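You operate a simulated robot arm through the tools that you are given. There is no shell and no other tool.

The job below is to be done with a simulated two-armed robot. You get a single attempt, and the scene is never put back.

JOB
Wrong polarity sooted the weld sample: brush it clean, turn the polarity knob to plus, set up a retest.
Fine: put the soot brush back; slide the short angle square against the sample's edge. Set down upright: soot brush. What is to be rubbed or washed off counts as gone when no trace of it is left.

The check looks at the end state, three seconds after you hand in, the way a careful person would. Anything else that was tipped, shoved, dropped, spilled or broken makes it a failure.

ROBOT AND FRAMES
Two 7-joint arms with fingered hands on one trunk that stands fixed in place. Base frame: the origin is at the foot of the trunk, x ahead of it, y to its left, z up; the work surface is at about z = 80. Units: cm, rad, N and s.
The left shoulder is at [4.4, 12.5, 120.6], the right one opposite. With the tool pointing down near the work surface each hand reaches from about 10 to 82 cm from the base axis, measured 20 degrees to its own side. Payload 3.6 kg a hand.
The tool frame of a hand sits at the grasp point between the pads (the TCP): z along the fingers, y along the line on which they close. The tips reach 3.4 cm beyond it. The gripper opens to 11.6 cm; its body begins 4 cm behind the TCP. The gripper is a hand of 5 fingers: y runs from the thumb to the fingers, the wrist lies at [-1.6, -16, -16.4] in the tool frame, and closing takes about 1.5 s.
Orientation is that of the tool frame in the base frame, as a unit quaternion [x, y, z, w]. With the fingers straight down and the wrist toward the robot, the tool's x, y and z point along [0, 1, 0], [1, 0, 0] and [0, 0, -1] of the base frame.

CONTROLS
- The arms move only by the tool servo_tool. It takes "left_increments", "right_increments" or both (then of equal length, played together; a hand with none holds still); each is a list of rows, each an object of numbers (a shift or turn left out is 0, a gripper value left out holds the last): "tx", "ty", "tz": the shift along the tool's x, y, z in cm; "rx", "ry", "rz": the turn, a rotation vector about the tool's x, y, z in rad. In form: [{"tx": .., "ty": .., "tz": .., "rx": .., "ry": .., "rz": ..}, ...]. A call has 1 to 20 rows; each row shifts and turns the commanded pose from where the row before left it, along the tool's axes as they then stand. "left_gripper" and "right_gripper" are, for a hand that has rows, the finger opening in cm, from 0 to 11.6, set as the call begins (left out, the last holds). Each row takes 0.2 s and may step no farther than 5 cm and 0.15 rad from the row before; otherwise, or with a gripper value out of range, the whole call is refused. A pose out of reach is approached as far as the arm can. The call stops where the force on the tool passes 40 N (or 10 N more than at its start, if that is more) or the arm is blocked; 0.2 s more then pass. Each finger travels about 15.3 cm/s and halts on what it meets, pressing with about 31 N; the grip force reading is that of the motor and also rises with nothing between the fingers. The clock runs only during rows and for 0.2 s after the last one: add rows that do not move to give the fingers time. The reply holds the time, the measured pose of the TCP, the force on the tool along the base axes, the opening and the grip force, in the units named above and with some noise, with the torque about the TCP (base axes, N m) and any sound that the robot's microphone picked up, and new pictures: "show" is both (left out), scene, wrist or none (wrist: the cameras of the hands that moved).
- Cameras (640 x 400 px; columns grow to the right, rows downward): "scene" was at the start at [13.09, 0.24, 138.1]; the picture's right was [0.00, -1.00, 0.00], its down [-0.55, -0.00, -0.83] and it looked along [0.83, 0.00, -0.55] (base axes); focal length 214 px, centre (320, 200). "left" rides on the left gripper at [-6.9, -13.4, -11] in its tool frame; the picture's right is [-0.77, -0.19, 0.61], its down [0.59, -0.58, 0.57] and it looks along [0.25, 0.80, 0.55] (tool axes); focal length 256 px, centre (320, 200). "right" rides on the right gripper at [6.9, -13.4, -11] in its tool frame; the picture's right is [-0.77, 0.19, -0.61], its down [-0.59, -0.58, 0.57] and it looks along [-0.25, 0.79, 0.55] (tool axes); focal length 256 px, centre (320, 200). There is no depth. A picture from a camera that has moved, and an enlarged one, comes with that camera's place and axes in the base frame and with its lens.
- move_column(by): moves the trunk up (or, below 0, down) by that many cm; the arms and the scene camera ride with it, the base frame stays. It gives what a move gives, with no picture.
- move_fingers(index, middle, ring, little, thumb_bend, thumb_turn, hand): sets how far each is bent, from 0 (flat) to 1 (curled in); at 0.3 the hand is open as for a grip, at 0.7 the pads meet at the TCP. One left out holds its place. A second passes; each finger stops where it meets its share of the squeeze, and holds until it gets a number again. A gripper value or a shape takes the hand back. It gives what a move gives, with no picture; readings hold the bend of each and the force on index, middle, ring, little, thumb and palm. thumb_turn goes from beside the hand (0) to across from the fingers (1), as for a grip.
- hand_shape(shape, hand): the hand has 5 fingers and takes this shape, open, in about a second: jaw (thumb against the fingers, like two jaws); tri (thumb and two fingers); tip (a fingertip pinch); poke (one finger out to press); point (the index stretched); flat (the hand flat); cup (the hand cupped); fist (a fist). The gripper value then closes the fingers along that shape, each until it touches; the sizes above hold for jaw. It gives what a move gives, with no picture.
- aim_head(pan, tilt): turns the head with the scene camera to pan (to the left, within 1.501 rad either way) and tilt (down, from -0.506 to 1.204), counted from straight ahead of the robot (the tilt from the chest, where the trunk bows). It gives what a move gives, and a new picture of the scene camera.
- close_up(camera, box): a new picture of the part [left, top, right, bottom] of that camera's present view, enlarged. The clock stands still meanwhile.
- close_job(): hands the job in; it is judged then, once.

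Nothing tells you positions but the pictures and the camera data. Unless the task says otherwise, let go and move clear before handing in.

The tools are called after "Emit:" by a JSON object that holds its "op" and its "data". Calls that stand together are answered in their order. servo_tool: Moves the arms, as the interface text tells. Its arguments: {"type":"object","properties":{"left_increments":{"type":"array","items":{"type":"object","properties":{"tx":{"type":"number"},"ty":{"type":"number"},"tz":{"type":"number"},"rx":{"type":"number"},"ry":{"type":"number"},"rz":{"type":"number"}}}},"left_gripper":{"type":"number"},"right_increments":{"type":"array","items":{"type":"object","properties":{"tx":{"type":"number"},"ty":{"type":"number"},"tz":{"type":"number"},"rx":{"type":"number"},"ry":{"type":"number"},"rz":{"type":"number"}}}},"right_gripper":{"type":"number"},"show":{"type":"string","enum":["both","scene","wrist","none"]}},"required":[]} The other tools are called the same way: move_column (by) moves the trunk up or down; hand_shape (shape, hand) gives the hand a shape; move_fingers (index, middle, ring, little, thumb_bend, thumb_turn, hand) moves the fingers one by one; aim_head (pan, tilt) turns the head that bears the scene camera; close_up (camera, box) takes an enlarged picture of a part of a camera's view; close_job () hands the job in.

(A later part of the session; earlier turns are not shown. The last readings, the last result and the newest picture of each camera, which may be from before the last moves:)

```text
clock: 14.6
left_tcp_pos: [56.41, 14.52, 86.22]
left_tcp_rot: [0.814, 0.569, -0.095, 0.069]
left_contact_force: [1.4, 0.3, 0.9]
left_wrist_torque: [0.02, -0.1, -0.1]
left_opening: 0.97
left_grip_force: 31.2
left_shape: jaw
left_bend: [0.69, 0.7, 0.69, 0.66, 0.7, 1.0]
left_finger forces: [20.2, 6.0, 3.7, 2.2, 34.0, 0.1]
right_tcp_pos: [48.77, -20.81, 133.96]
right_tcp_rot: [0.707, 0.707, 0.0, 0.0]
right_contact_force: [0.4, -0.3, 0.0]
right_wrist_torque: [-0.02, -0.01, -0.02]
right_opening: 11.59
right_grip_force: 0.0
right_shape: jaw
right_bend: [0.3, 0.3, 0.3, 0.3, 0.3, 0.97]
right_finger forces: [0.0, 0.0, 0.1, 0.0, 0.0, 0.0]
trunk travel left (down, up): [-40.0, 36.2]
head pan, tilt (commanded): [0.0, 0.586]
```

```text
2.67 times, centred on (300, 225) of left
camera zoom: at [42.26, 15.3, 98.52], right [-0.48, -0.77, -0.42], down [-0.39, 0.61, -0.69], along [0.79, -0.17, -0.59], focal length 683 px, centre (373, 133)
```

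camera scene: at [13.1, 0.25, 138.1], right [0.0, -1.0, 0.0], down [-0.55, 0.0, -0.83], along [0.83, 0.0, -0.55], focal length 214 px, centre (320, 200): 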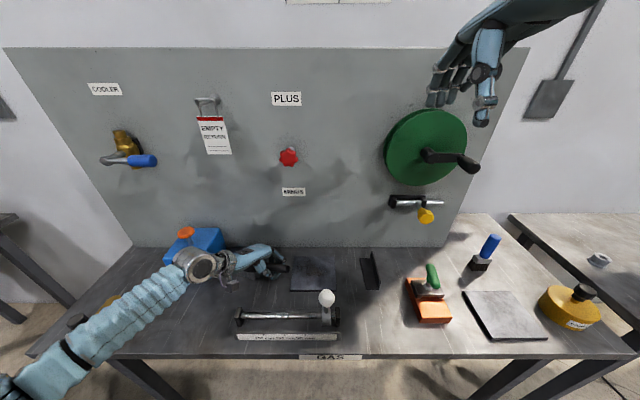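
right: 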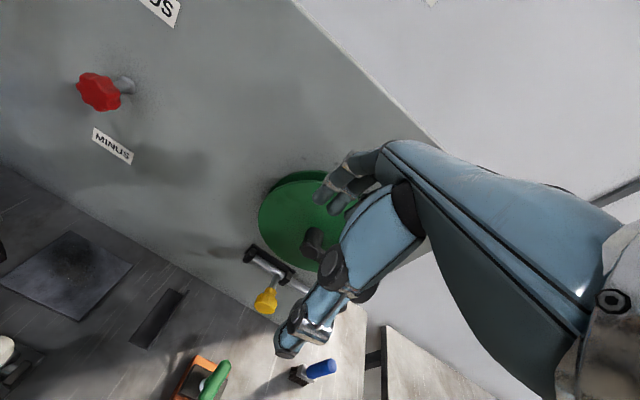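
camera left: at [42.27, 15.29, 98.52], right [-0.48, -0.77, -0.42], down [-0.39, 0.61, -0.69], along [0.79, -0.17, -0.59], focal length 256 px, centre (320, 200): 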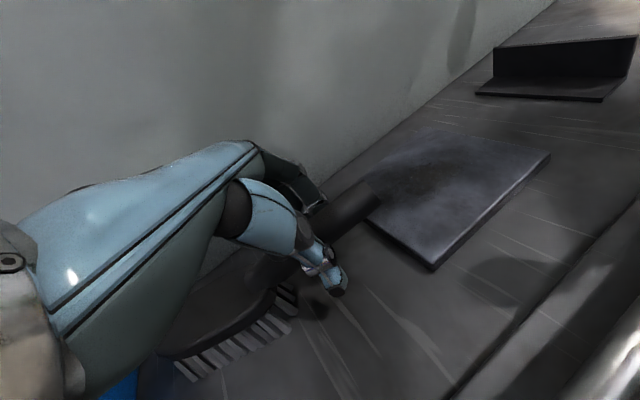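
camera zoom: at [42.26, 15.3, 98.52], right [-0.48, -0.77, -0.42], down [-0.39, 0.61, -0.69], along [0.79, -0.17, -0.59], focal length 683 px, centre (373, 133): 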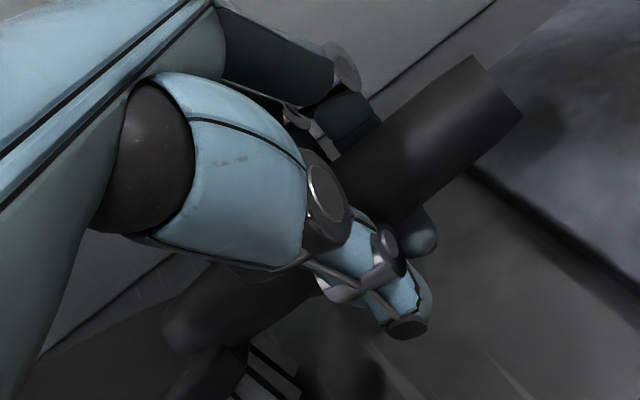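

The hand now holds the handle with real force (index 20 N, thumb 34 N). I'll try a small lift to see whether the brush comes along steadily.

Emit:
{"op": "servo_tool", "data": {"left_increments": [{"tx": -0.23, "tz": -0.97}, {"tx": -0.23, "tz": -0.97}, {"tx": -0.23, "tz": -0.97}, {"tx": -0.23, "tz": -0.97}, {}], "show": "both"}}

Emit:
{"op": "close_up", "data": {"camera": "scene", "box": [205, 220, 325, 300]}}

Emit:
{"op": "close_up", "data": {"camera": "left", "box": [130, 130, 400, 390]}}

```text
clock: 15.8
left_tcp_pos: [56.27, 14.69, 90.28]
left_tcp_rot: [0.815, 0.568, -0.094, 0.069]
left_contact_force: [-0.5, -0.1, -1.7]
left_wrist_torque: [-0.18, 0.05, -0.01]
left_opening: 0.99
left_grip_force: 30.6
left_shape: jaw
left_bend: [0.69, 0.7, 0.68, 0.67, 0.7, 1.0]
left_finger forces: [19.6, 7.2, 5.6, 1.7, 33.0, 0.0]
right_tcp_pos: [48.75, -20.81, 133.95]
right_tcp_rot: [0.708, 0.707, 0.0, 0.0]
right_contact_force: [-0.9, -0.2, -0.7]
right_wrist_torque: [-0.01, 0.02, 0.03]
right_opening: 11.59
right_grip_force: 0.0
right_shape: jaw
right_bend: [0.3, 0.3, 0.3, 0.3, 0.3, 0.97]
right_finger forces: [0.0, 0.1, 0.0, 0.1, 0.0, 0.0]
trunk travel left (down, up): [-40.0, 36.2]
head pan, tilt (commanded): [0.0, 0.586]
camera scene: at [13.11, 0.26, 138.1], right [0.0, -1.0, 0.0], down [-0.55, 0.0, -0.83], along [0.83, 0.0, -0.55], focal length 214 px, centre (320, 200)
camera left: at [42.1, 15.34, 102.55], right [-0.48, -0.77, -0.42], down [-0.39, 0.61, -0.69], along [0.79, -0.17, -0.59], focal length 256 px, centre (320, 200)
```

scene: 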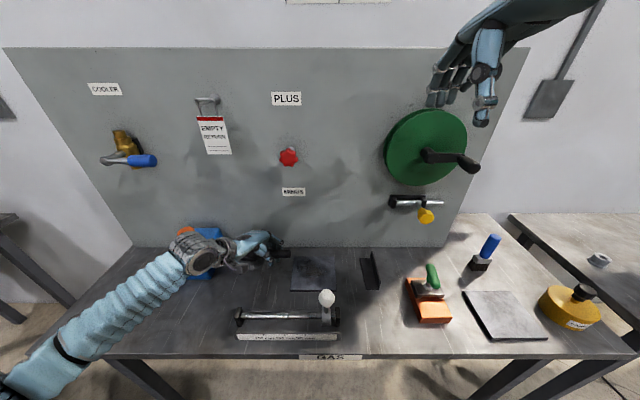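
left: 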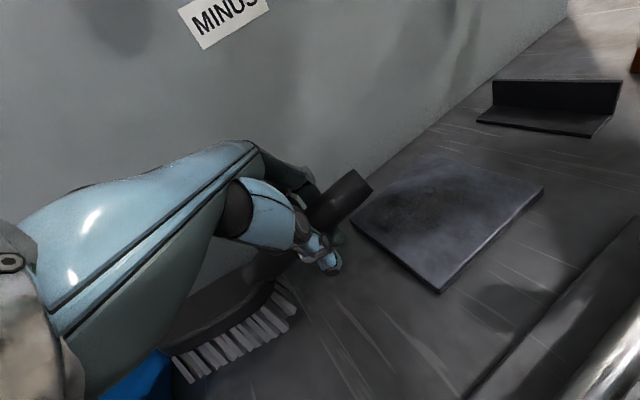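

```text
5.00 times, centred on (265, 260) of scene
camera zoom: at [13.11, 0.26, 138.1], right [0.0, -1.0, 0.0], down [-0.55, 0.0, -0.83], along [0.83, 0.0, -0.55], focal length 1072 px, centre (595, -100)
```

zoom: 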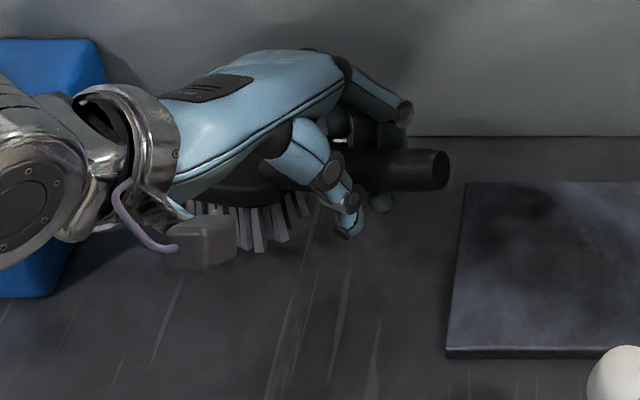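

```text
1.54 times, centred on (265, 260) of left
camera zoom: at [42.1, 15.34, 102.55], right [-0.48, -0.77, -0.42], down [-0.39, 0.61, -0.69], along [0.79, -0.17, -0.59], focal length 394 px, centre (405, 108)
```

zoom: 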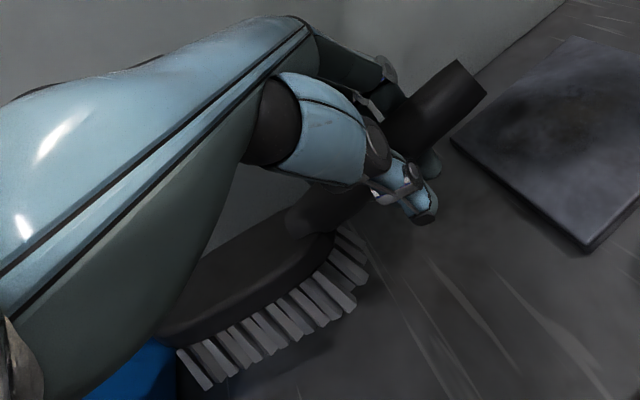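

The brush came up with the hand. I'll yaw it so the handle points straight to the right (away from the white slider ball), then carry it over the sooted plate well above everything.

Emit:
{"op": "servo_tool", "data": {"left_increments": [{"rx": -0.028, "rz": -0.12}, {"rx": -0.028, "rz": -0.12}, {"rx": -0.028, "rz": -0.12}, {"tx": -2.0, "ty": 0.15, "tz": 0.1}, {"tx": -2.9, "ty": 0.15, "tz": 0.46}, {"tx": -2.9, "ty": 0.15, "tz": 0.46}, {"tx": -2.9, "ty": 0.15, "tz": 0.46}, {"tx": -2.9, "ty": 0.15, "tz": 0.46}, {"tx": -2.9, "ty": 0.15, "tz": 0.46}, {"tx": -2.9, "ty": 0.15, "tz": 0.46}, {"tx": -2.8, "ty": 0.15, "tz": 0.46}, {}], "show": "both"}}

Emit:
{"op": "close_up", "data": {"camera": "scene", "box": [260, 215, 400, 315]}}

Emit:
{"op": "close_up", "data": {"camera": "left", "box": [100, 150, 420, 400]}}

```text
clock: 18.4
left_tcp_pos: [58.0, -7.66, 92.1]
left_tcp_rot: [0.695, 0.709, -0.08, 0.084]
left_contact_force: [-0.7, 0.4, -2.4]
left_wrist_torque: [-0.21, -0.03, -0.06]
left_opening: 0.95
left_grip_force: 30.8
left_shape: jaw
left_bend: [0.69, 0.7, 0.68, 0.67, 0.7, 1.0]
left_finger forces: [19.7, 6.2, 5.8, 1.7, 31.9, 0.1]
right_tcp_pos: [48.67, -20.78, 133.98]
right_tcp_rot: [0.707, 0.707, 0.001, 0.0]
right_contact_force: [0.1, 0.2, 0.0]
right_wrist_torque: [-0.01, -0.02, -0.04]
right_opening: 11.56
right_grip_force: 0.1
right_shape: jaw
right_bend: [0.3, 0.3, 0.3, 0.3, 0.3, 0.97]
right_finger forces: [0.0, 0.1, 0.0, 0.0, 0.1, 0.0]
trunk travel left (down, up): [-40.0, 36.2]
head pan, tilt (commanded): [0.0, 0.586]
camera scene: at [13.11, 0.27, 138.1], right [0.0, -1.0, 0.0], down [-0.55, 0.0, -0.83], along [0.83, 0.0, -0.55], focal length 214 px, centre (320, 200)
camera left: at [44.64, -12.04, 104.49], right [-0.17, -0.89, -0.42], down [-0.58, 0.43, -0.69], along [0.79, 0.13, -0.59], focal length 256 px, centre (320, 200)
```

scene: 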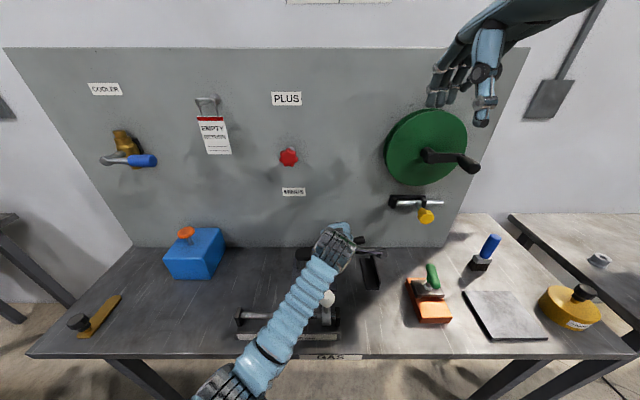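
left: 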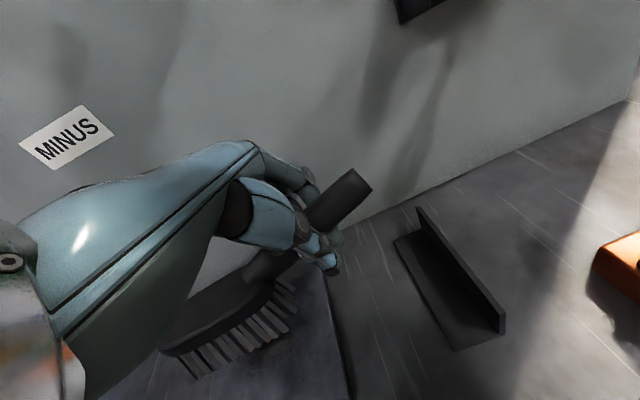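

```text
4.00 times, centred on (330, 265) of scene
camera zoom: at [13.11, 0.27, 138.1], right [0.0, -1.0, 0.0], down [-0.55, 0.0, -0.83], along [0.83, 0.0, -0.55], focal length 858 px, centre (280, -60)
```

zoom: 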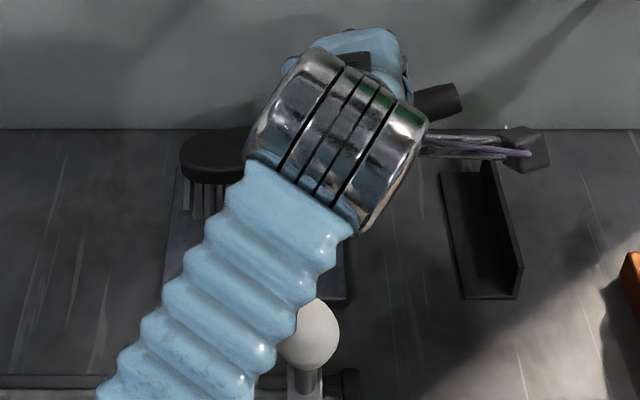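

```text
1.60 times, centred on (260, 275) of left
camera zoom: at [44.64, -12.04, 104.49], right [-0.17, -0.89, -0.42], down [-0.58, 0.43, -0.69], along [0.79, 0.13, -0.59], focal length 410 px, centre (416, 80)
```

zoom: 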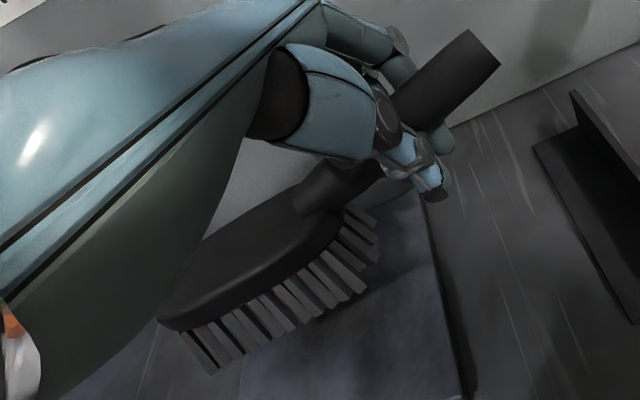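

The brush head is over the plate at about (58, 2.7). I'll level it slightly (toe up 0.07 rad) and come down to just above contact.

Emit:
{"op": "servo_tool", "data": {"left_increments": [{"ry": 0.07}, {"tx": 0.24, "tz": 1.48}, {"tx": 0.24, "tz": 1.48}, {"tx": 0.16, "tz": 0.99}, {}], "show": "both"}}

Emit:
{"op": "close_up", "data": {"camera": "left", "box": [100, 150, 420, 400]}}

Emit:
{"op": "close_up", "data": {"camera": "scene", "box": [260, 215, 400, 315]}}

```text
clock: 19.6
left_tcp_pos: [57.97, -7.71, 87.85]
left_tcp_rot: [0.698, 0.711, -0.056, 0.058]
left_contact_force: [-0.1, 0.0, -2.1]
left_wrist_torque: [-0.15, 0.0, 0.0]
left_opening: 0.95
left_grip_force: 30.6
left_shape: jaw
left_bend: [0.69, 0.7, 0.68, 0.67, 0.7, 1.0]
left_finger forces: [19.7, 5.9, 5.9, 1.7, 31.7, 0.0]
right_tcp_pos: [48.69, -20.84, 133.89]
right_tcp_rot: [0.707, 0.708, 0.001, 0.0]
right_contact_force: [0.0, -0.4, 0.2]
right_wrist_torque: [-0.05, 0.05, 0.03]
right_opening: 11.61
right_grip_force: 0.0
right_shape: jaw
right_bend: [0.3, 0.3, 0.3, 0.3, 0.3, 0.97]
right_finger forces: [0.0, 0.0, 0.1, 0.1, 0.0, 0.1]
trunk travel left (down, up): [-40.0, 36.2]
head pan, tilt (commanded): [0.0, 0.586]
camera scene: at [13.12, 0.2, 138.1], right [0.0, -1.0, 0.0], down [-0.55, 0.0, -0.83], along [0.83, 0.0, -0.55], focal length 214 px, centre (320, 200)
camera left: at [44.54, -13.01, 100.03], right [-0.17, -0.86, -0.48], down [-0.58, 0.48, -0.66], along [0.79, 0.17, -0.58], focal length 256 px, centre (320, 200)
```

scene: 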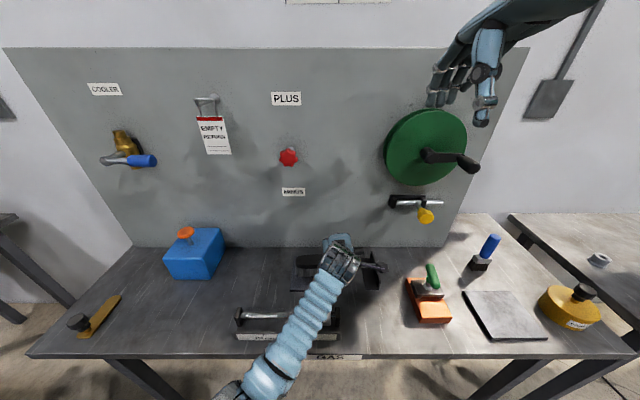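
left: 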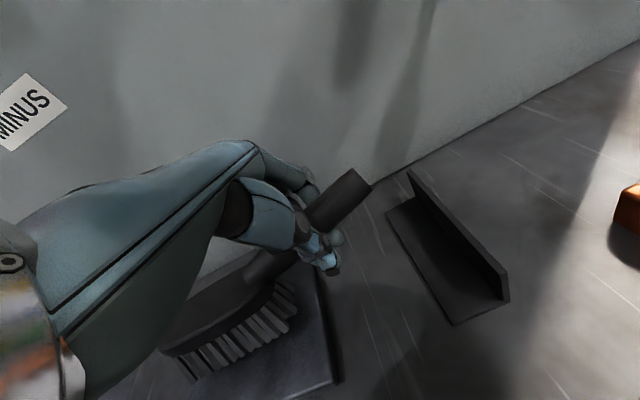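

```text
1.60 times, centred on (260, 275) of left
camera zoom: at [44.54, -13.01, 100.03], right [-0.17, -0.86, -0.48], down [-0.58, 0.48, -0.66], along [0.79, 0.17, -0.58], focal length 410 px, centre (416, 80)
```

zoom: 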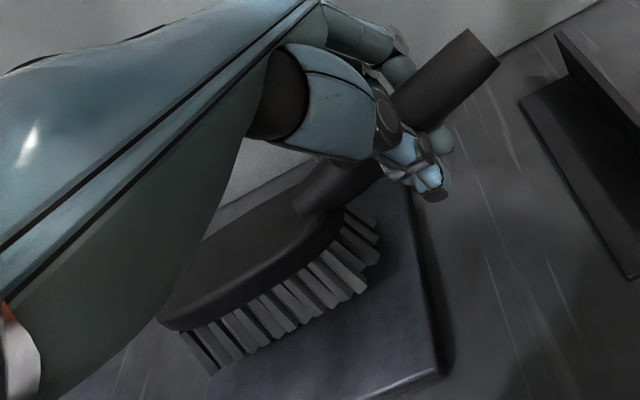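

```text
4.00 times, centred on (330, 265) of scene
camera zoom: at [13.12, 0.2, 138.1], right [0.0, -1.0, 0.0], down [-0.55, 0.0, -0.83], along [0.83, 0.0, -0.55], focal length 858 px, centre (280, -60)
```

zoom: 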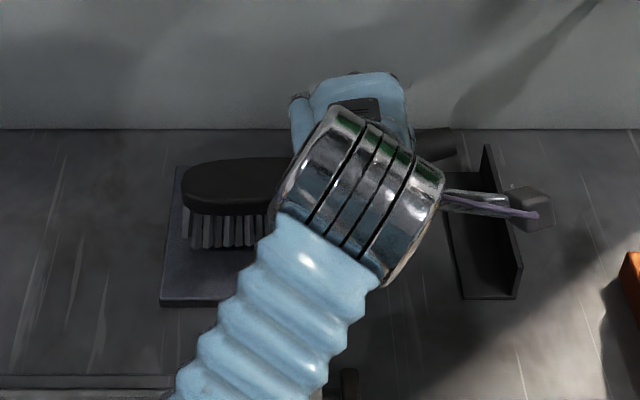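

The brush looks level above the plate. Lowering gently to find contact.

Emit:
{"op": "servo_tool", "data": {"left_increments": [{"tx": 0.065, "tz": 0.395}, {"tx": 0.065, "tz": 0.395}, {"tx": 0.065, "tz": 0.395}], "show": "none"}}

```text
clock: 20.4
left_tcp_pos: [57.81, -7.92, 87.01]
left_tcp_rot: [0.699, 0.71, -0.055, 0.062]
left_contact_force: [-1.1, -2.8, 8.7]
left_wrist_torque: [0.17, -0.22, -0.01]
left_opening: 0.92
left_grip_force: 30.8
left_shape: jaw
left_bend: [0.69, 0.7, 0.69, 0.67, 0.7, 1.0]
left_finger forces: [19.8, 4.2, 3.1, 4.9, 33.5, 0.1]
right_tcp_pos: [48.67, -20.83, 134.03]
right_tcp_rot: [0.707, 0.708, 0.0, 0.0]
right_contact_force: [0.4, 0.1, -0.5]
right_wrist_torque: [-0.01, -0.02, 0.01]
right_opening: 11.56
right_grip_force: 0.0
right_shape: jaw
right_bend: [0.3, 0.3, 0.3, 0.3, 0.3, 0.97]
right_finger forces: [0.1, 0.0, 0.0, 0.0, 0.0, 0.0]
trunk travel left (down, up): [-40.0, 36.2]
head pan, tilt (commanded): [0.0, 0.586]
```

Contact at about 10 N. I'll make a first short stroke forth and back across the plate and see whether soot comes off.

Emit:
{"op": "servo_tool", "data": {"left_increments": [{"ty": -1}, {"ty": -1}, {"ty": -1}, {"ty": -1}, {"ty": 1}, {"ty": 1}, {"ty": 1}, {"ty": 1}, {"ty": 1}, {"ty": 1}, {"ty": 1}], "show": "none"}}

Emit:
{"op": "close_up", "data": {"camera": "scene", "box": [260, 215, 400, 315]}}

Emit:
{"op": "close_up", "data": {"camera": "left", "box": [100, 150, 420, 400]}}

```text
clock: 22.8
left_tcp_pos: [60.81, -7.79, 86.93]
left_tcp_rot: [0.697, 0.712, -0.057, 0.059]
left_contact_force: [-0.1, -0.2, -2.2]
left_wrist_torque: [-0.17, 0.01, 0.01]
left_opening: 0.9
left_grip_force: 30.8
left_shape: jaw
left_bend: [0.7, 0.71, 0.69, 0.67, 0.7, 1.0]
left_finger forces: [20.8, 4.0, 6.5, 4.5, 30.0, 0.0]
right_tcp_pos: [48.79, -20.85, 133.81]
right_tcp_rot: [0.707, 0.707, -0.001, -0.001]
right_contact_force: [-0.4, 0.3, -0.5]
right_wrist_torque: [0.01, 0.05, 0.0]
right_opening: 11.61
right_grip_force: 0.1
right_shape: jaw
right_bend: [0.3, 0.3, 0.3, 0.3, 0.3, 0.97]
right_finger forces: [0.0, 0.1, 0.0, 0.0, 0.1, 0.1]
trunk travel left (down, up): [-40.0, 36.2]
head pan, tilt (commanded): [0.0, 0.586]
```

```text
4.00 times, centred on (330, 265) of scene
camera zoom: at [13.15, 0.17, 138.1], right [0.0, -1.0, 0.0], down [-0.55, 0.0, -0.83], along [0.83, 0.0, -0.55], focal length 858 px, centre (280, -60)
```

zoom: 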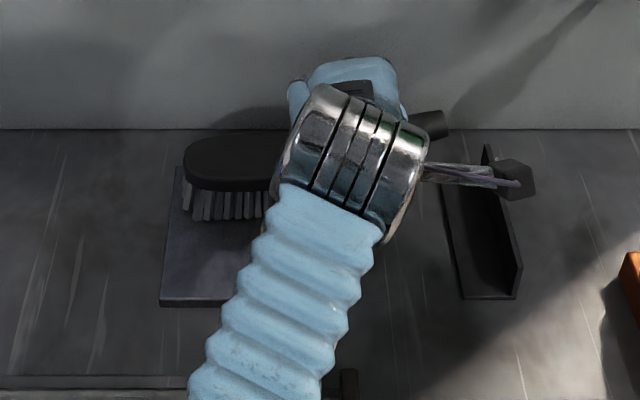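

```text
1.60 times, centred on (260, 275) of left
camera zoom: at [47.51, -12.94, 98.92], right [-0.17, -0.86, -0.48], down [-0.58, 0.48, -0.66], along [0.79, 0.17, -0.59], focal length 410 px, centre (416, 80)
```

zoom: 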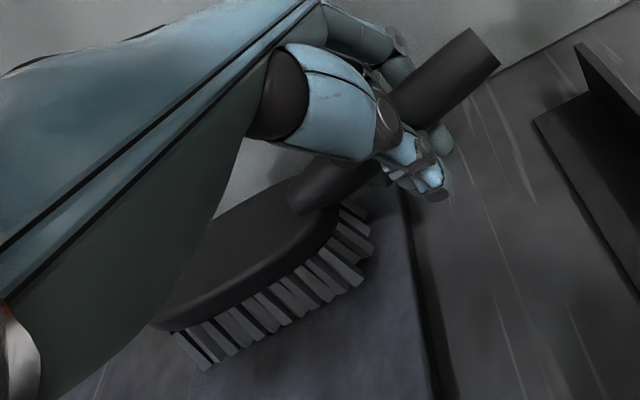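

The brush eased off contact. Let me check the plate from the right-hand camera to see if soot was removed.

Emit:
{"op": "close_up", "data": {"camera": "right", "box": [0, 200, 200, 360]}}

```text
2.50 times, centred on (100, 280) of right
camera zoom: at [35.4, -14.04, 144.84], right [0.19, -0.77, 0.61], down [-0.58, -0.59, -0.57], along [0.79, -0.25, -0.55], focal length 640 px, centre (870, 0)
```

zoom: 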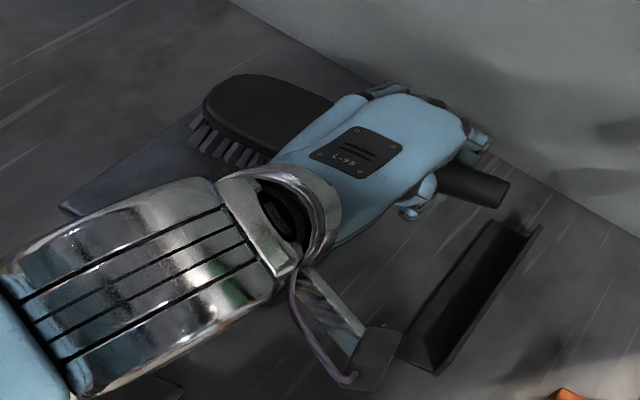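

The hand hides the plate from there. I'll press down a bit more and do several strokes, watching the force.

Emit:
{"op": "servo_tool", "data": {"left_increments": [{"tx": 0.05, "tz": 0.3}, {"tx": 0.05, "tz": 0.3}, {}], "show": "none"}}

```text
clock: 23.6
left_tcp_pos: [60.78, -7.82, 86.63]
left_tcp_rot: [0.699, 0.711, -0.054, 0.061]
left_contact_force: [-1.9, -1.3, 6.9]
left_wrist_torque: [0.2, -0.17, 0.01]
left_opening: 0.93
left_grip_force: 31.0
left_shape: jaw
left_bend: [0.7, 0.71, 0.69, 0.67, 0.7, 1.0]
left_finger forces: [21.0, 2.3, 3.7, 5.8, 31.1, 0.1]
right_tcp_pos: [48.68, -20.98, 133.91]
right_tcp_rot: [0.707, 0.707, 0.0, 0.0]
right_contact_force: [-1.0, -0.4, -0.4]
right_wrist_torque: [-0.05, -0.01, 0.01]
right_opening: 11.58
right_grip_force: 0.2
right_shape: jaw
right_bend: [0.3, 0.3, 0.3, 0.3, 0.3, 0.97]
right_finger forces: [0.1, 0.0, 0.0, 0.1, 0.0, 0.0]
trunk travel left (down, up): [-40.0, 36.2]
head pan, tilt (commanded): [0.0, 0.586]
```

Contact is at the far heel corner of the brush, so it's slightly mis-leveled. I'll lift half a centimetre, correct roll and pitch a little, and lower again.

Emit:
{"op": "servo_tool", "data": {"left_increments": [{"tx": -0.13, "tz": -0.79}, {"rx": -0.06, "ry": -0.06}, {}], "show": "none"}}

Emit:
{"op": "servo_tool", "data": {"left_increments": [{"tx": 0.06, "tz": 0.29}, {"tx": 0.06, "tz": 0.29}, {}], "show": "none"}}

```text
clock: 24.4
left_tcp_pos: [61.62, -6.96, 87.57]
left_tcp_rot: [0.693, 0.712, -0.046, 0.101]
left_contact_force: [-0.4, -0.6, -1.6]
left_wrist_torque: [-0.19, 0.02, -0.02]
left_opening: 0.91
left_grip_force: 31.3
left_shape: jaw
left_bend: [0.7, 0.71, 0.69, 0.67, 0.7, 1.0]
left_finger forces: [20.9, 3.8, 6.8, 4.5, 29.6, 0.0]
right_tcp_pos: [48.83, -20.9, 133.83]
right_tcp_rot: [0.707, 0.707, -0.001, 0.0]
right_contact_force: [0.8, 0.4, -0.2]
right_wrist_torque: [-0.02, -0.01, -0.01]
right_opening: 11.61
right_grip_force: 0.1
right_shape: jaw
right_bend: [0.3, 0.3, 0.3, 0.3, 0.3, 0.97]
right_finger forces: [0.0, 0.0, 0.1, 0.0, 0.1, 0.0]
trunk travel left (down, up): [-40.0, 36.2]
head pan, tilt (commanded): [0.0, 0.586]
```

```text
clock: 25.2
left_tcp_pos: [61.59, -6.39, 86.76]
left_tcp_rot: [0.693, 0.713, -0.041, 0.099]
left_contact_force: [-0.3, 0.9, -2.8]
left_wrist_torque: [-0.17, 0.01, -0.05]
left_opening: 0.94
left_grip_force: 30.8
left_shape: jaw
left_bend: [0.7, 0.71, 0.69, 0.67, 0.7, 1.0]
left_finger forces: [20.9, 3.8, 7.0, 4.7, 29.5, 0.0]
right_tcp_pos: [48.81, -21.01, 133.98]
right_tcp_rot: [0.707, 0.708, 0.0, -0.001]
right_contact_force: [0.8, -0.5, -0.1]
right_wrist_torque: [-0.01, -0.01, -0.01]
right_opening: 11.56
right_grip_force: 0.1
right_shape: jaw
right_bend: [0.3, 0.3, 0.3, 0.3, 0.3, 0.97]
right_finger forces: [0.0, 0.0, 0.0, 0.0, 0.0, 0.0]
trunk travel left (down, up): [-40.0, 36.2]
head pan, tilt (commanded): [0.0, 0.586]
```

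The measured position drifted about a centimetre more than commanded; I'll hold still a moment and check whether the arm is at a limit.

Emit:
{"op": "servo_tool", "data": {"left_increments": [{}, {}, {}], "show": "both"}}

Emit:
{"op": "close_up", "data": {"camera": "left", "box": [100, 150, 420, 400]}}

Emit:
{"op": "close_up", "data": {"camera": "scene", "box": [260, 215, 400, 315]}}

```text
clock: 26.0
left_tcp_pos: [61.54, -6.41, 86.67]
left_tcp_rot: [0.693, 0.714, -0.041, 0.097]
left_contact_force: [0.0, 0.9, -0.7]
left_wrist_torque: [-0.17, 0.0, 0.03]
left_opening: 0.93
left_grip_force: 31.1
left_shape: jaw
left_bend: [0.7, 0.71, 0.69, 0.67, 0.7, 1.0]
left_finger forces: [21.1, 3.6, 6.6, 4.7, 29.2, 0.0]
right_tcp_pos: [48.67, -20.86, 133.95]
right_tcp_rot: [0.708, 0.707, 0.0, 0.0]
right_contact_force: [-0.5, 0.4, -0.2]
right_wrist_torque: [0.01, 0.01, -0.01]
right_opening: 11.62
right_grip_force: 0.1
right_shape: jaw
right_bend: [0.3, 0.3, 0.3, 0.3, 0.3, 0.97]
right_finger forces: [0.1, 0.0, 0.0, 0.0, 0.0, 0.0]
trunk travel left (down, up): [-40.0, 36.2]
head pan, tilt (commanded): [0.0, 0.586]
camera scene: at [13.11, 0.19, 138.1], right [0.0, -1.0, 0.0], down [-0.55, 0.0, -0.83], along [0.83, 0.0, -0.55], focal length 214 px, centre (320, 200)
camera left: at [47.43, -11.41, 97.8], right [-0.12, -0.88, -0.46], down [-0.54, 0.45, -0.71], along [0.83, 0.16, -0.53], focal length 256 px, centre (320, 200)
```

scene: 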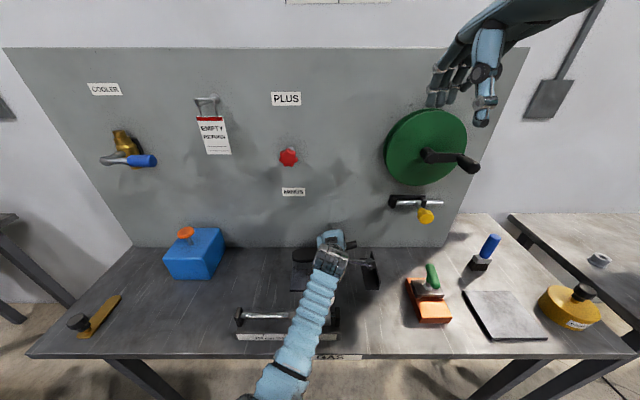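
left: 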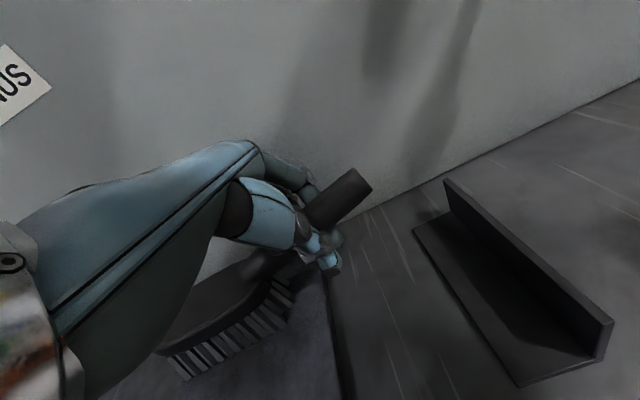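

```text
1.60 times, centred on (260, 275) of left
camera zoom: at [47.43, -11.41, 97.8], right [-0.12, -0.88, -0.46], down [-0.54, 0.45, -0.71], along [0.83, 0.16, -0.53], focal length 410 px, centre (416, 80)
```

zoom: 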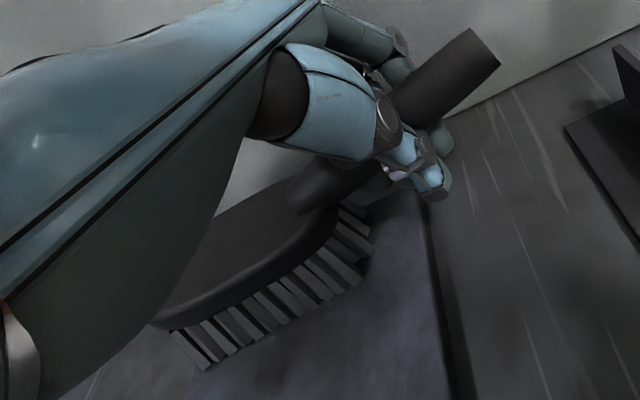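

```text
4.00 times, centred on (330, 265) of scene
camera zoom: at [13.11, 0.19, 138.1], right [0.0, -1.0, 0.0], down [-0.55, 0.0, -0.83], along [0.83, 0.0, -0.55], focal length 858 px, centre (280, -60)
```

zoom: 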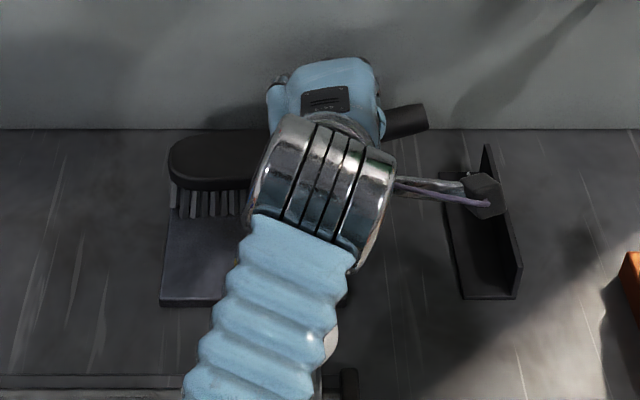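

The arm seems near a joint limit with the hand pointing straight ahead this far right. I'll lift slightly and yaw the hand clockwise by about 0.25 rad, which suits the forearm better, and check tracking.

Emit:
{"op": "servo_tool", "data": {"left_increments": [{"tx": -0.4, "ty": 0.16, "tz": -1.95}, {"rx": 0.025, "ry": -0.01, "rz": 0.122}, {"rx": 0.025, "ry": -0.01, "rz": 0.122}, {}, {}], "show": "none"}}

```text
clock: 27.2
left_tcp_pos: [60.91, -7.62, 88.48]
left_tcp_rot: [0.778, 0.617, -0.068, 0.097]
left_contact_force: [0.0, -0.5, -2.8]
left_wrist_torque: [-0.16, 0.01, -0.03]
left_opening: 0.92
left_grip_force: 31.1
left_shape: jaw
left_bend: [0.7, 0.71, 0.69, 0.67, 0.7, 1.0]
left_finger forces: [20.8, 3.7, 7.0, 4.5, 29.5, 0.0]
right_tcp_pos: [48.75, -20.94, 133.95]
right_tcp_rot: [0.708, 0.706, 0.0, -0.001]
right_contact_force: [-0.2, -0.1, -0.8]
right_wrist_torque: [0.01, -0.02, 0.02]
right_opening: 11.58
right_grip_force: 0.0
right_shape: jaw
right_bend: [0.3, 0.3, 0.3, 0.3, 0.3, 0.97]
right_finger forces: [0.0, 0.0, 0.0, 0.0, 0.0, 0.1]
trunk travel left (down, up): [-40.0, 36.2]
head pan, tilt (commanded): [0.0, 0.586]
```

Tracking is good again. I'll move the brush over the far part of the plate and lower to contact in small steps.

Emit:
{"op": "servo_tool", "data": {"left_increments": [{"tx": -0.32, "ty": -1.36, "tz": -0.02}, {"tx": 0.19, "ty": -0.057, "tz": 0.826}, {"tx": 0.19, "ty": -0.057, "tz": 0.826}, {"tx": 0.067, "ty": -0.02, "tz": 0.29}, {}], "show": "none"}}

```text
clock: 28.4
left_tcp_pos: [59.34, -7.7, 86.72]
left_tcp_rot: [0.778, 0.618, -0.065, 0.098]
left_contact_force: [-0.6, -1.2, 5.4]
left_wrist_torque: [0.08, -0.14, 0.03]
left_opening: 0.94
left_grip_force: 30.8
left_shape: jaw
left_bend: [0.7, 0.71, 0.69, 0.67, 0.7, 1.0]
left_finger forces: [21.8, 2.6, 4.5, 5.4, 29.5, 0.1]
right_tcp_pos: [48.62, -20.95, 133.99]
right_tcp_rot: [0.708, 0.707, 0.0, 0.0]
right_contact_force: [-0.1, -0.2, -0.4]
right_wrist_torque: [0.0, -0.01, -0.01]
right_opening: 11.59
right_grip_force: 0.1
right_shape: jaw
right_bend: [0.3, 0.3, 0.3, 0.3, 0.3, 0.97]
right_finger forces: [0.0, 0.1, 0.0, 0.1, 0.0, 0.0]
trunk travel left (down, up): [-40.0, 36.2]
head pan, tilt (commanded): [0.0, 0.586]
```

Light contact now. Let me look closely at the bristle tips against the plate to judge leveling.

Emit:
{"op": "close_up", "data": {"camera": "scene", "box": [285, 240, 345, 280]}}

Emit:
{"op": "close_up", "data": {"camera": "left", "box": [140, 230, 340, 390]}}

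```text
10.00 times, centred on (315, 260) of scene
camera zoom: at [13.04, 0.19, 138.12], right [0.0, -1.0, 0.0], down [-0.55, 0.0, -0.83], along [0.83, 0.0, -0.55], focal length 2145 px, centre (370, -400)
```

zoom: 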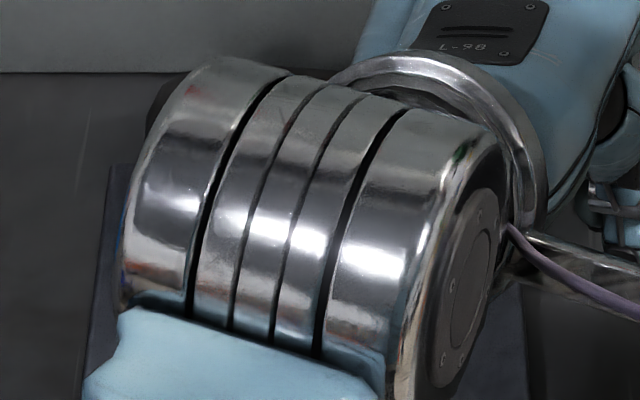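

```text
2.50 times, centred on (240, 310) of left
camera zoom: at [44.56, -8.72, 98.06], right [-0.35, -0.83, -0.43], down [-0.42, 0.55, -0.72], along [0.84, -0.07, -0.54], focal length 640 px, centre (520, -75)
```

zoom: 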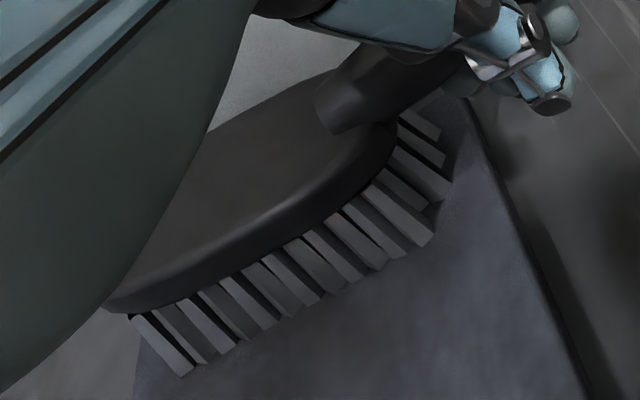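

The tips look close to the plate all along. I'll run strokes toward me and back with a small sideways shift in between, monitoring the force.

Emit:
{"op": "servo_tool", "data": {"left_increments": [{"tx": -0.19, "ty": -0.983, "tz": 0.13}, {"tx": -0.229, "ty": -0.973, "tz": -0.014}, {"tx": -0.229, "ty": -0.973, "tz": -0.014}, {"tx": -0.229, "ty": -0.973, "tz": -0.014}, {"tx": -0.229, "ty": -0.973, "tz": -0.014}, {"tx": -0.229, "ty": -0.973, "tz": -0.014}, {"tx": -0.229, "ty": -0.973, "tz": -0.014}], "show": "none"}}

```text
clock: 30.2
left_tcp_pos: [55.14, -7.1, 89.44]
left_tcp_rot: [0.784, 0.611, -0.025, 0.11]
left_contact_force: [-0.2, 0.0, -2.4]
left_wrist_torque: [-0.19, 0.05, 0.0]
left_opening: 0.93
left_grip_force: 31.1
left_shape: jaw
left_bend: [0.7, 0.71, 0.68, 0.67, 0.7, 1.0]
left_finger forces: [22.2, 3.4, 8.0, 5.5, 30.1, 0.0]
right_tcp_pos: [48.8, -20.82, 133.92]
right_tcp_rot: [0.707, 0.707, -0.001, -0.001]
right_contact_force: [0.1, -0.8, -0.4]
right_wrist_torque: [0.01, 0.01, 0.02]
right_opening: 11.58
right_grip_force: 0.0
right_shape: jaw
right_bend: [0.3, 0.3, 0.3, 0.3, 0.3, 0.97]
right_finger forces: [0.0, 0.0, 0.1, 0.0, 0.1, 0.0]
trunk travel left (down, up): [-40.0, 36.2]
head pan, tilt (commanded): [0.0, 0.586]
stopped in row 7 (left hand): the arm was blocked; the commanded pose is now the measured one
```

The arm got blocked during the stroke, so something is in the way — maybe the forearm against the slider ball. I'll look at the scene before doing anything else.

Emit:
{"op": "close_up", "data": {"camera": "scene", "box": [200, 220, 440, 370]}}

Emit:
{"op": "close_up", "data": {"camera": "right", "box": [0, 150, 320, 400]}}

Emit:
{"op": "close_up", "data": {"camera": "left", "box": [0, 0, 640, 400]}}

```text
2.67 times, centred on (320, 295) of scene
camera zoom: at [13.12, 0.23, 138.1], right [0.0, -1.0, 0.0], down [-0.55, 0.0, -0.83], along [0.83, 0.0, -0.55], focal length 572 px, centre (320, -53)
```

zoom: 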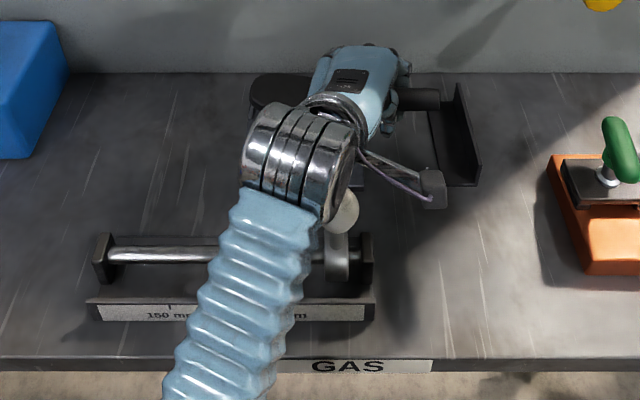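

```text
1.60 times, centred on (160, 275) of right
camera zoom: at [35.37, -13.98, 144.86], right [0.19, -0.77, 0.61], down [-0.58, -0.59, -0.57], along [0.79, -0.25, -0.55], focal length 410 px, centre (576, 80)
```

zoom: 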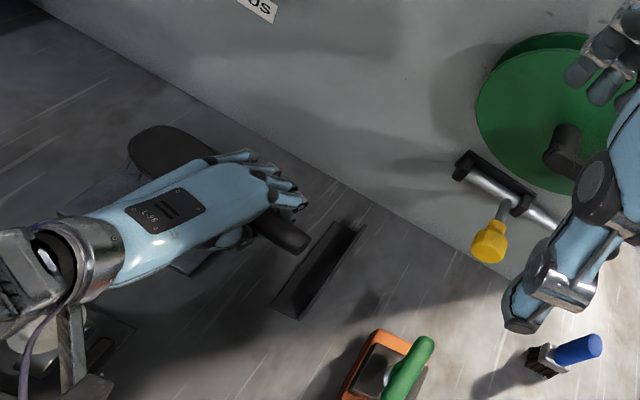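

```text
1.00 times, centred on (320, 200) of left (not enlarged: the box is as wide or as high as the picture)
camera zoom: at [39.49, -8.3, 99.61], right [-0.32, -0.81, -0.49], down [-0.36, 0.58, -0.73], along [0.88, -0.06, -0.47], focal length 256 px, centre (320, 200)
```

zoom: 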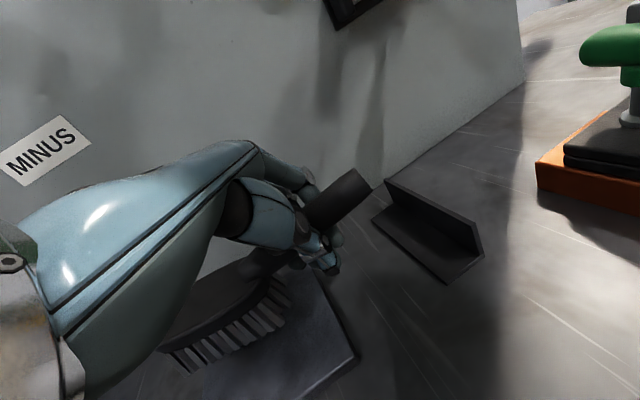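

The left wrist came against the slider ball (the slider itself still looks in place). Raising the trunk 20 cm will lift the arm clear and let the forearm come down steeply over the ball.

Emit:
{"op": "move_column", "data": {"by": 20}}

Emit:
{"op": "aim_head", "data": {"pan": 0.0, "tilt": 0.85}}

```text
clock: 32.4
left_tcp_pos: [55.42, -6.8, 109.34]
left_tcp_rot: [0.783, 0.612, -0.021, 0.108]
left_contact_force: [-0.1, -0.4, -2.1]
left_wrist_torque: [-0.19, 0.03, 0.01]
left_opening: 0.94
left_grip_force: 30.9
left_shape: jaw
left_bend: [0.7, 0.71, 0.68, 0.67, 0.7, 1.0]
left_finger forces: [21.8, 3.2, 7.9, 5.5, 30.1, 0.1]
right_tcp_pos: [48.62, -20.93, 153.83]
right_tcp_rot: [0.707, 0.707, -0.001, -0.001]
right_contact_force: [0.2, -0.6, -0.2]
right_wrist_torque: [0.02, -0.02, 0.0]
right_opening: 11.58
right_grip_force: 0.0
right_shape: jaw
right_bend: [0.3, 0.3, 0.3, 0.3, 0.3, 0.97]
right_finger forces: [0.0, 0.0, 0.0, 0.0, 0.0, 0.0]
trunk travel left (down, up): [-60.0, 16.2]
head pan, tilt (commanded): [0.0, 0.586]
```

```text
clock: 33.1
left_tcp_pos: [55.29, -6.74, 109.41]
left_tcp_rot: [0.783, 0.612, -0.021, 0.108]
left_contact_force: [-0.1, 0.0, -1.4]
left_wrist_torque: [-0.22, 0.06, -0.02]
left_opening: 0.92
left_grip_force: 31.5
left_shape: jaw
left_bend: [0.7, 0.71, 0.68, 0.67, 0.7, 1.0]
left_finger forces: [21.8, 3.3, 7.9, 5.5, 29.9, 0.1]
right_tcp_pos: [48.78, -20.82, 153.96]
right_tcp_rot: [0.707, 0.707, 0.0, 0.0]
right_contact_force: [-0.2, -0.5, 0.3]
right_wrist_torque: [-0.01, 0.02, -0.01]
right_opening: 11.6
right_grip_force: 0.1
right_shape: jaw
right_bend: [0.3, 0.3, 0.3, 0.3, 0.3, 0.97]
right_finger forces: [0.0, 0.1, 0.1, 0.1, 0.1, 0.1]
trunk travel left (down, up): [-60.0, 16.2]
head pan, tilt (commanded): [0.0, 0.85]
camera scene: at [9.16, 0.2, 156.02], right [0.0, -1.0, 0.0], down [-0.75, 0.0, -0.66], along [0.66, 0.0, -0.75], focal length 214 px, centre (320, 200)
```

scene: 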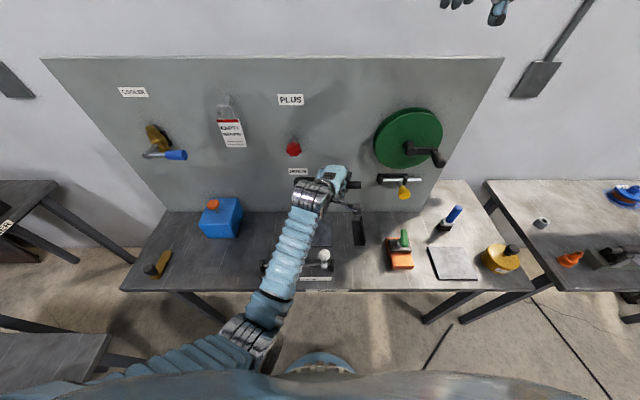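

The trunk is up and the arm is free; the ball and rail look undisturbed. I'll swing the brush left to uncover the plate and check both the plate and slider.

Emit:
{"op": "servo_tool", "data": {"left_increments": [{"tx": 3.5, "ty": -0.83, "tz": -0.71}, {"tx": 3.5, "ty": -0.83, "tz": -0.71}, {"tx": 3.5, "ty": -0.83, "tz": -0.71}, {"tx": 3.5, "ty": -0.83, "tz": -0.71}, {"tx": 3.5, "ty": -0.83, "tz": -0.71}, {"tx": 3.5, "ty": -0.83, "tz": -0.71}, {}], "show": "both"}}

Emit:
{"op": "close_up", "data": {"camera": "scene", "box": [255, 200, 395, 290]}}

Emit:
{"op": "close_up", "data": {"camera": "scene", "box": [300, 210, 345, 250]}}

```text
clock: 34.8
left_tcp_pos: [55.27, 14.69, 108.98]
left_tcp_rot: [0.783, 0.611, -0.028, 0.11]
left_contact_force: [0.5, 0.0, -1.7]
left_wrist_torque: [-0.19, 0.06, 0.0]
left_opening: 0.92
left_grip_force: 31.0
left_shape: jaw
left_bend: [0.7, 0.71, 0.68, 0.67, 0.7, 1.0]
left_finger forces: [21.6, 2.9, 7.8, 5.1, 29.8, 0.0]
right_tcp_pos: [48.74, -20.9, 153.92]
right_tcp_rot: [0.707, 0.707, 0.0, -0.001]
right_contact_force: [0.4, 0.9, 0.1]
right_wrist_torque: [0.04, 0.0, 0.04]
right_opening: 11.6
right_grip_force: 0.1
right_shape: jaw
right_bend: [0.3, 0.3, 0.3, 0.3, 0.3, 0.97]
right_finger forces: [0.0, 0.0, 0.0, 0.0, 0.0, 0.0]
trunk travel left (down, up): [-60.0, 16.2]
head pan, tilt (commanded): [0.0, 0.85]
camera scene: at [9.17, 0.13, 156.02], right [0.0, -1.0, 0.0], down [-0.75, 0.0, -0.66], along [0.66, 0.0, -0.75], focal length 214 px, centre (320, 200)
camera left: at [39.54, 13.46, 119.22], right [-0.32, -0.82, -0.48], down [-0.36, 0.58, -0.74], along [0.88, -0.06, -0.47], focal length 256 px, centre (320, 200)
```

scene: 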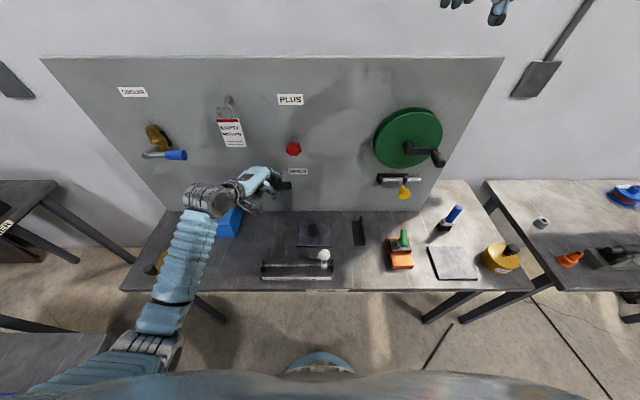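
left: 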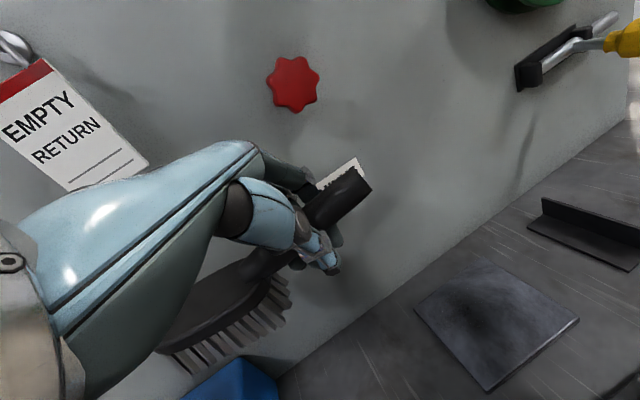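

```text
4.44 times, centred on (325, 245) of scene
camera zoom: at [9.17, 0.13, 156.02], right [0.0, -1.0, 0.0], down [-0.75, 0.0, -0.66], along [0.66, 0.0, -0.75], focal length 953 px, centre (298, 0)
```

zoom: 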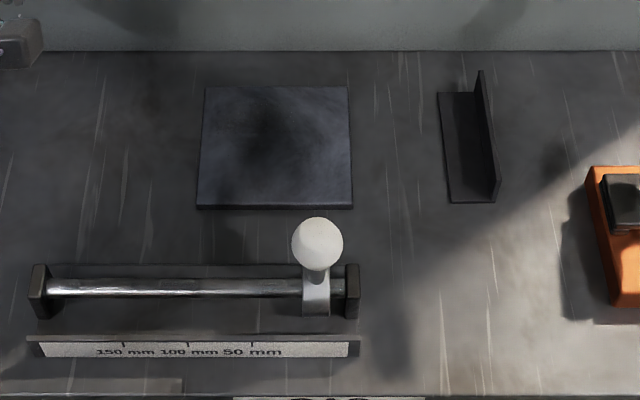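

```text
10.00 times, centred on (322, 230) of scene
camera zoom: at [9.17, 0.13, 156.02], right [0.0, -1.0, 0.0], down [-0.75, 0.0, -0.66], along [0.66, 0.0, -0.75], focal length 2145 px, centre (295, -100)
```

zoom: 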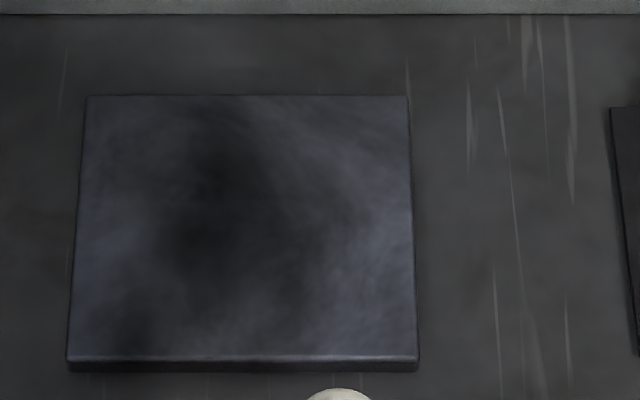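

The slider is unmoved. The plate's soot pattern has changed: the brownish center is gone but dark patches remain, some perhaps just shadows. I'll zoom in from the left camera too.

Emit:
{"op": "close_up", "data": {"camera": "left", "box": [400, 250, 600, 400]}}

Emit:
{"op": "close_up", "data": {"camera": "scene", "box": [420, 235, 490, 290]}}

```text
2.67 times, centred on (500, 325) of left
camera zoom: at [39.54, 13.46, 119.22], right [-0.32, -0.82, -0.48], down [-0.36, 0.58, -0.74], along [0.88, -0.06, -0.47], focal length 683 px, centre (-160, -133)
```

zoom: 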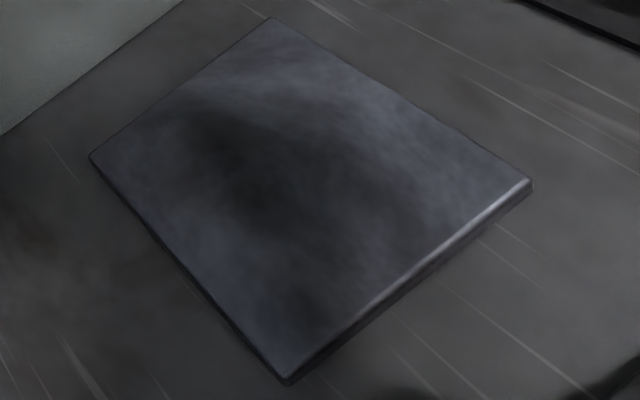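

```text
7.27 times, centred on (455, 262) of scene
camera zoom: at [9.17, 0.13, 156.02], right [0.0, -1.0, 0.0], down [-0.75, 0.0, -0.66], along [0.66, 0.0, -0.75], focal length 1560 px, centre (-662, -254)
```

zoom: 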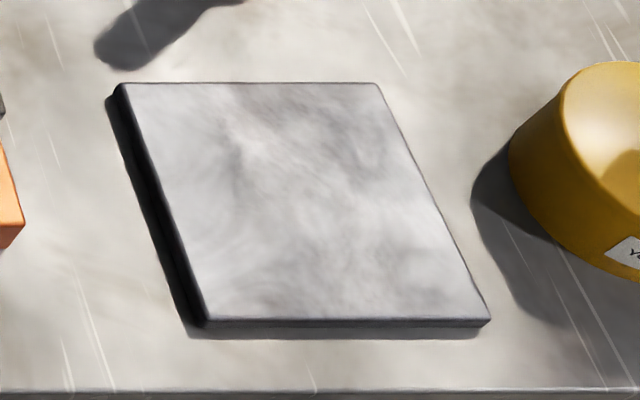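

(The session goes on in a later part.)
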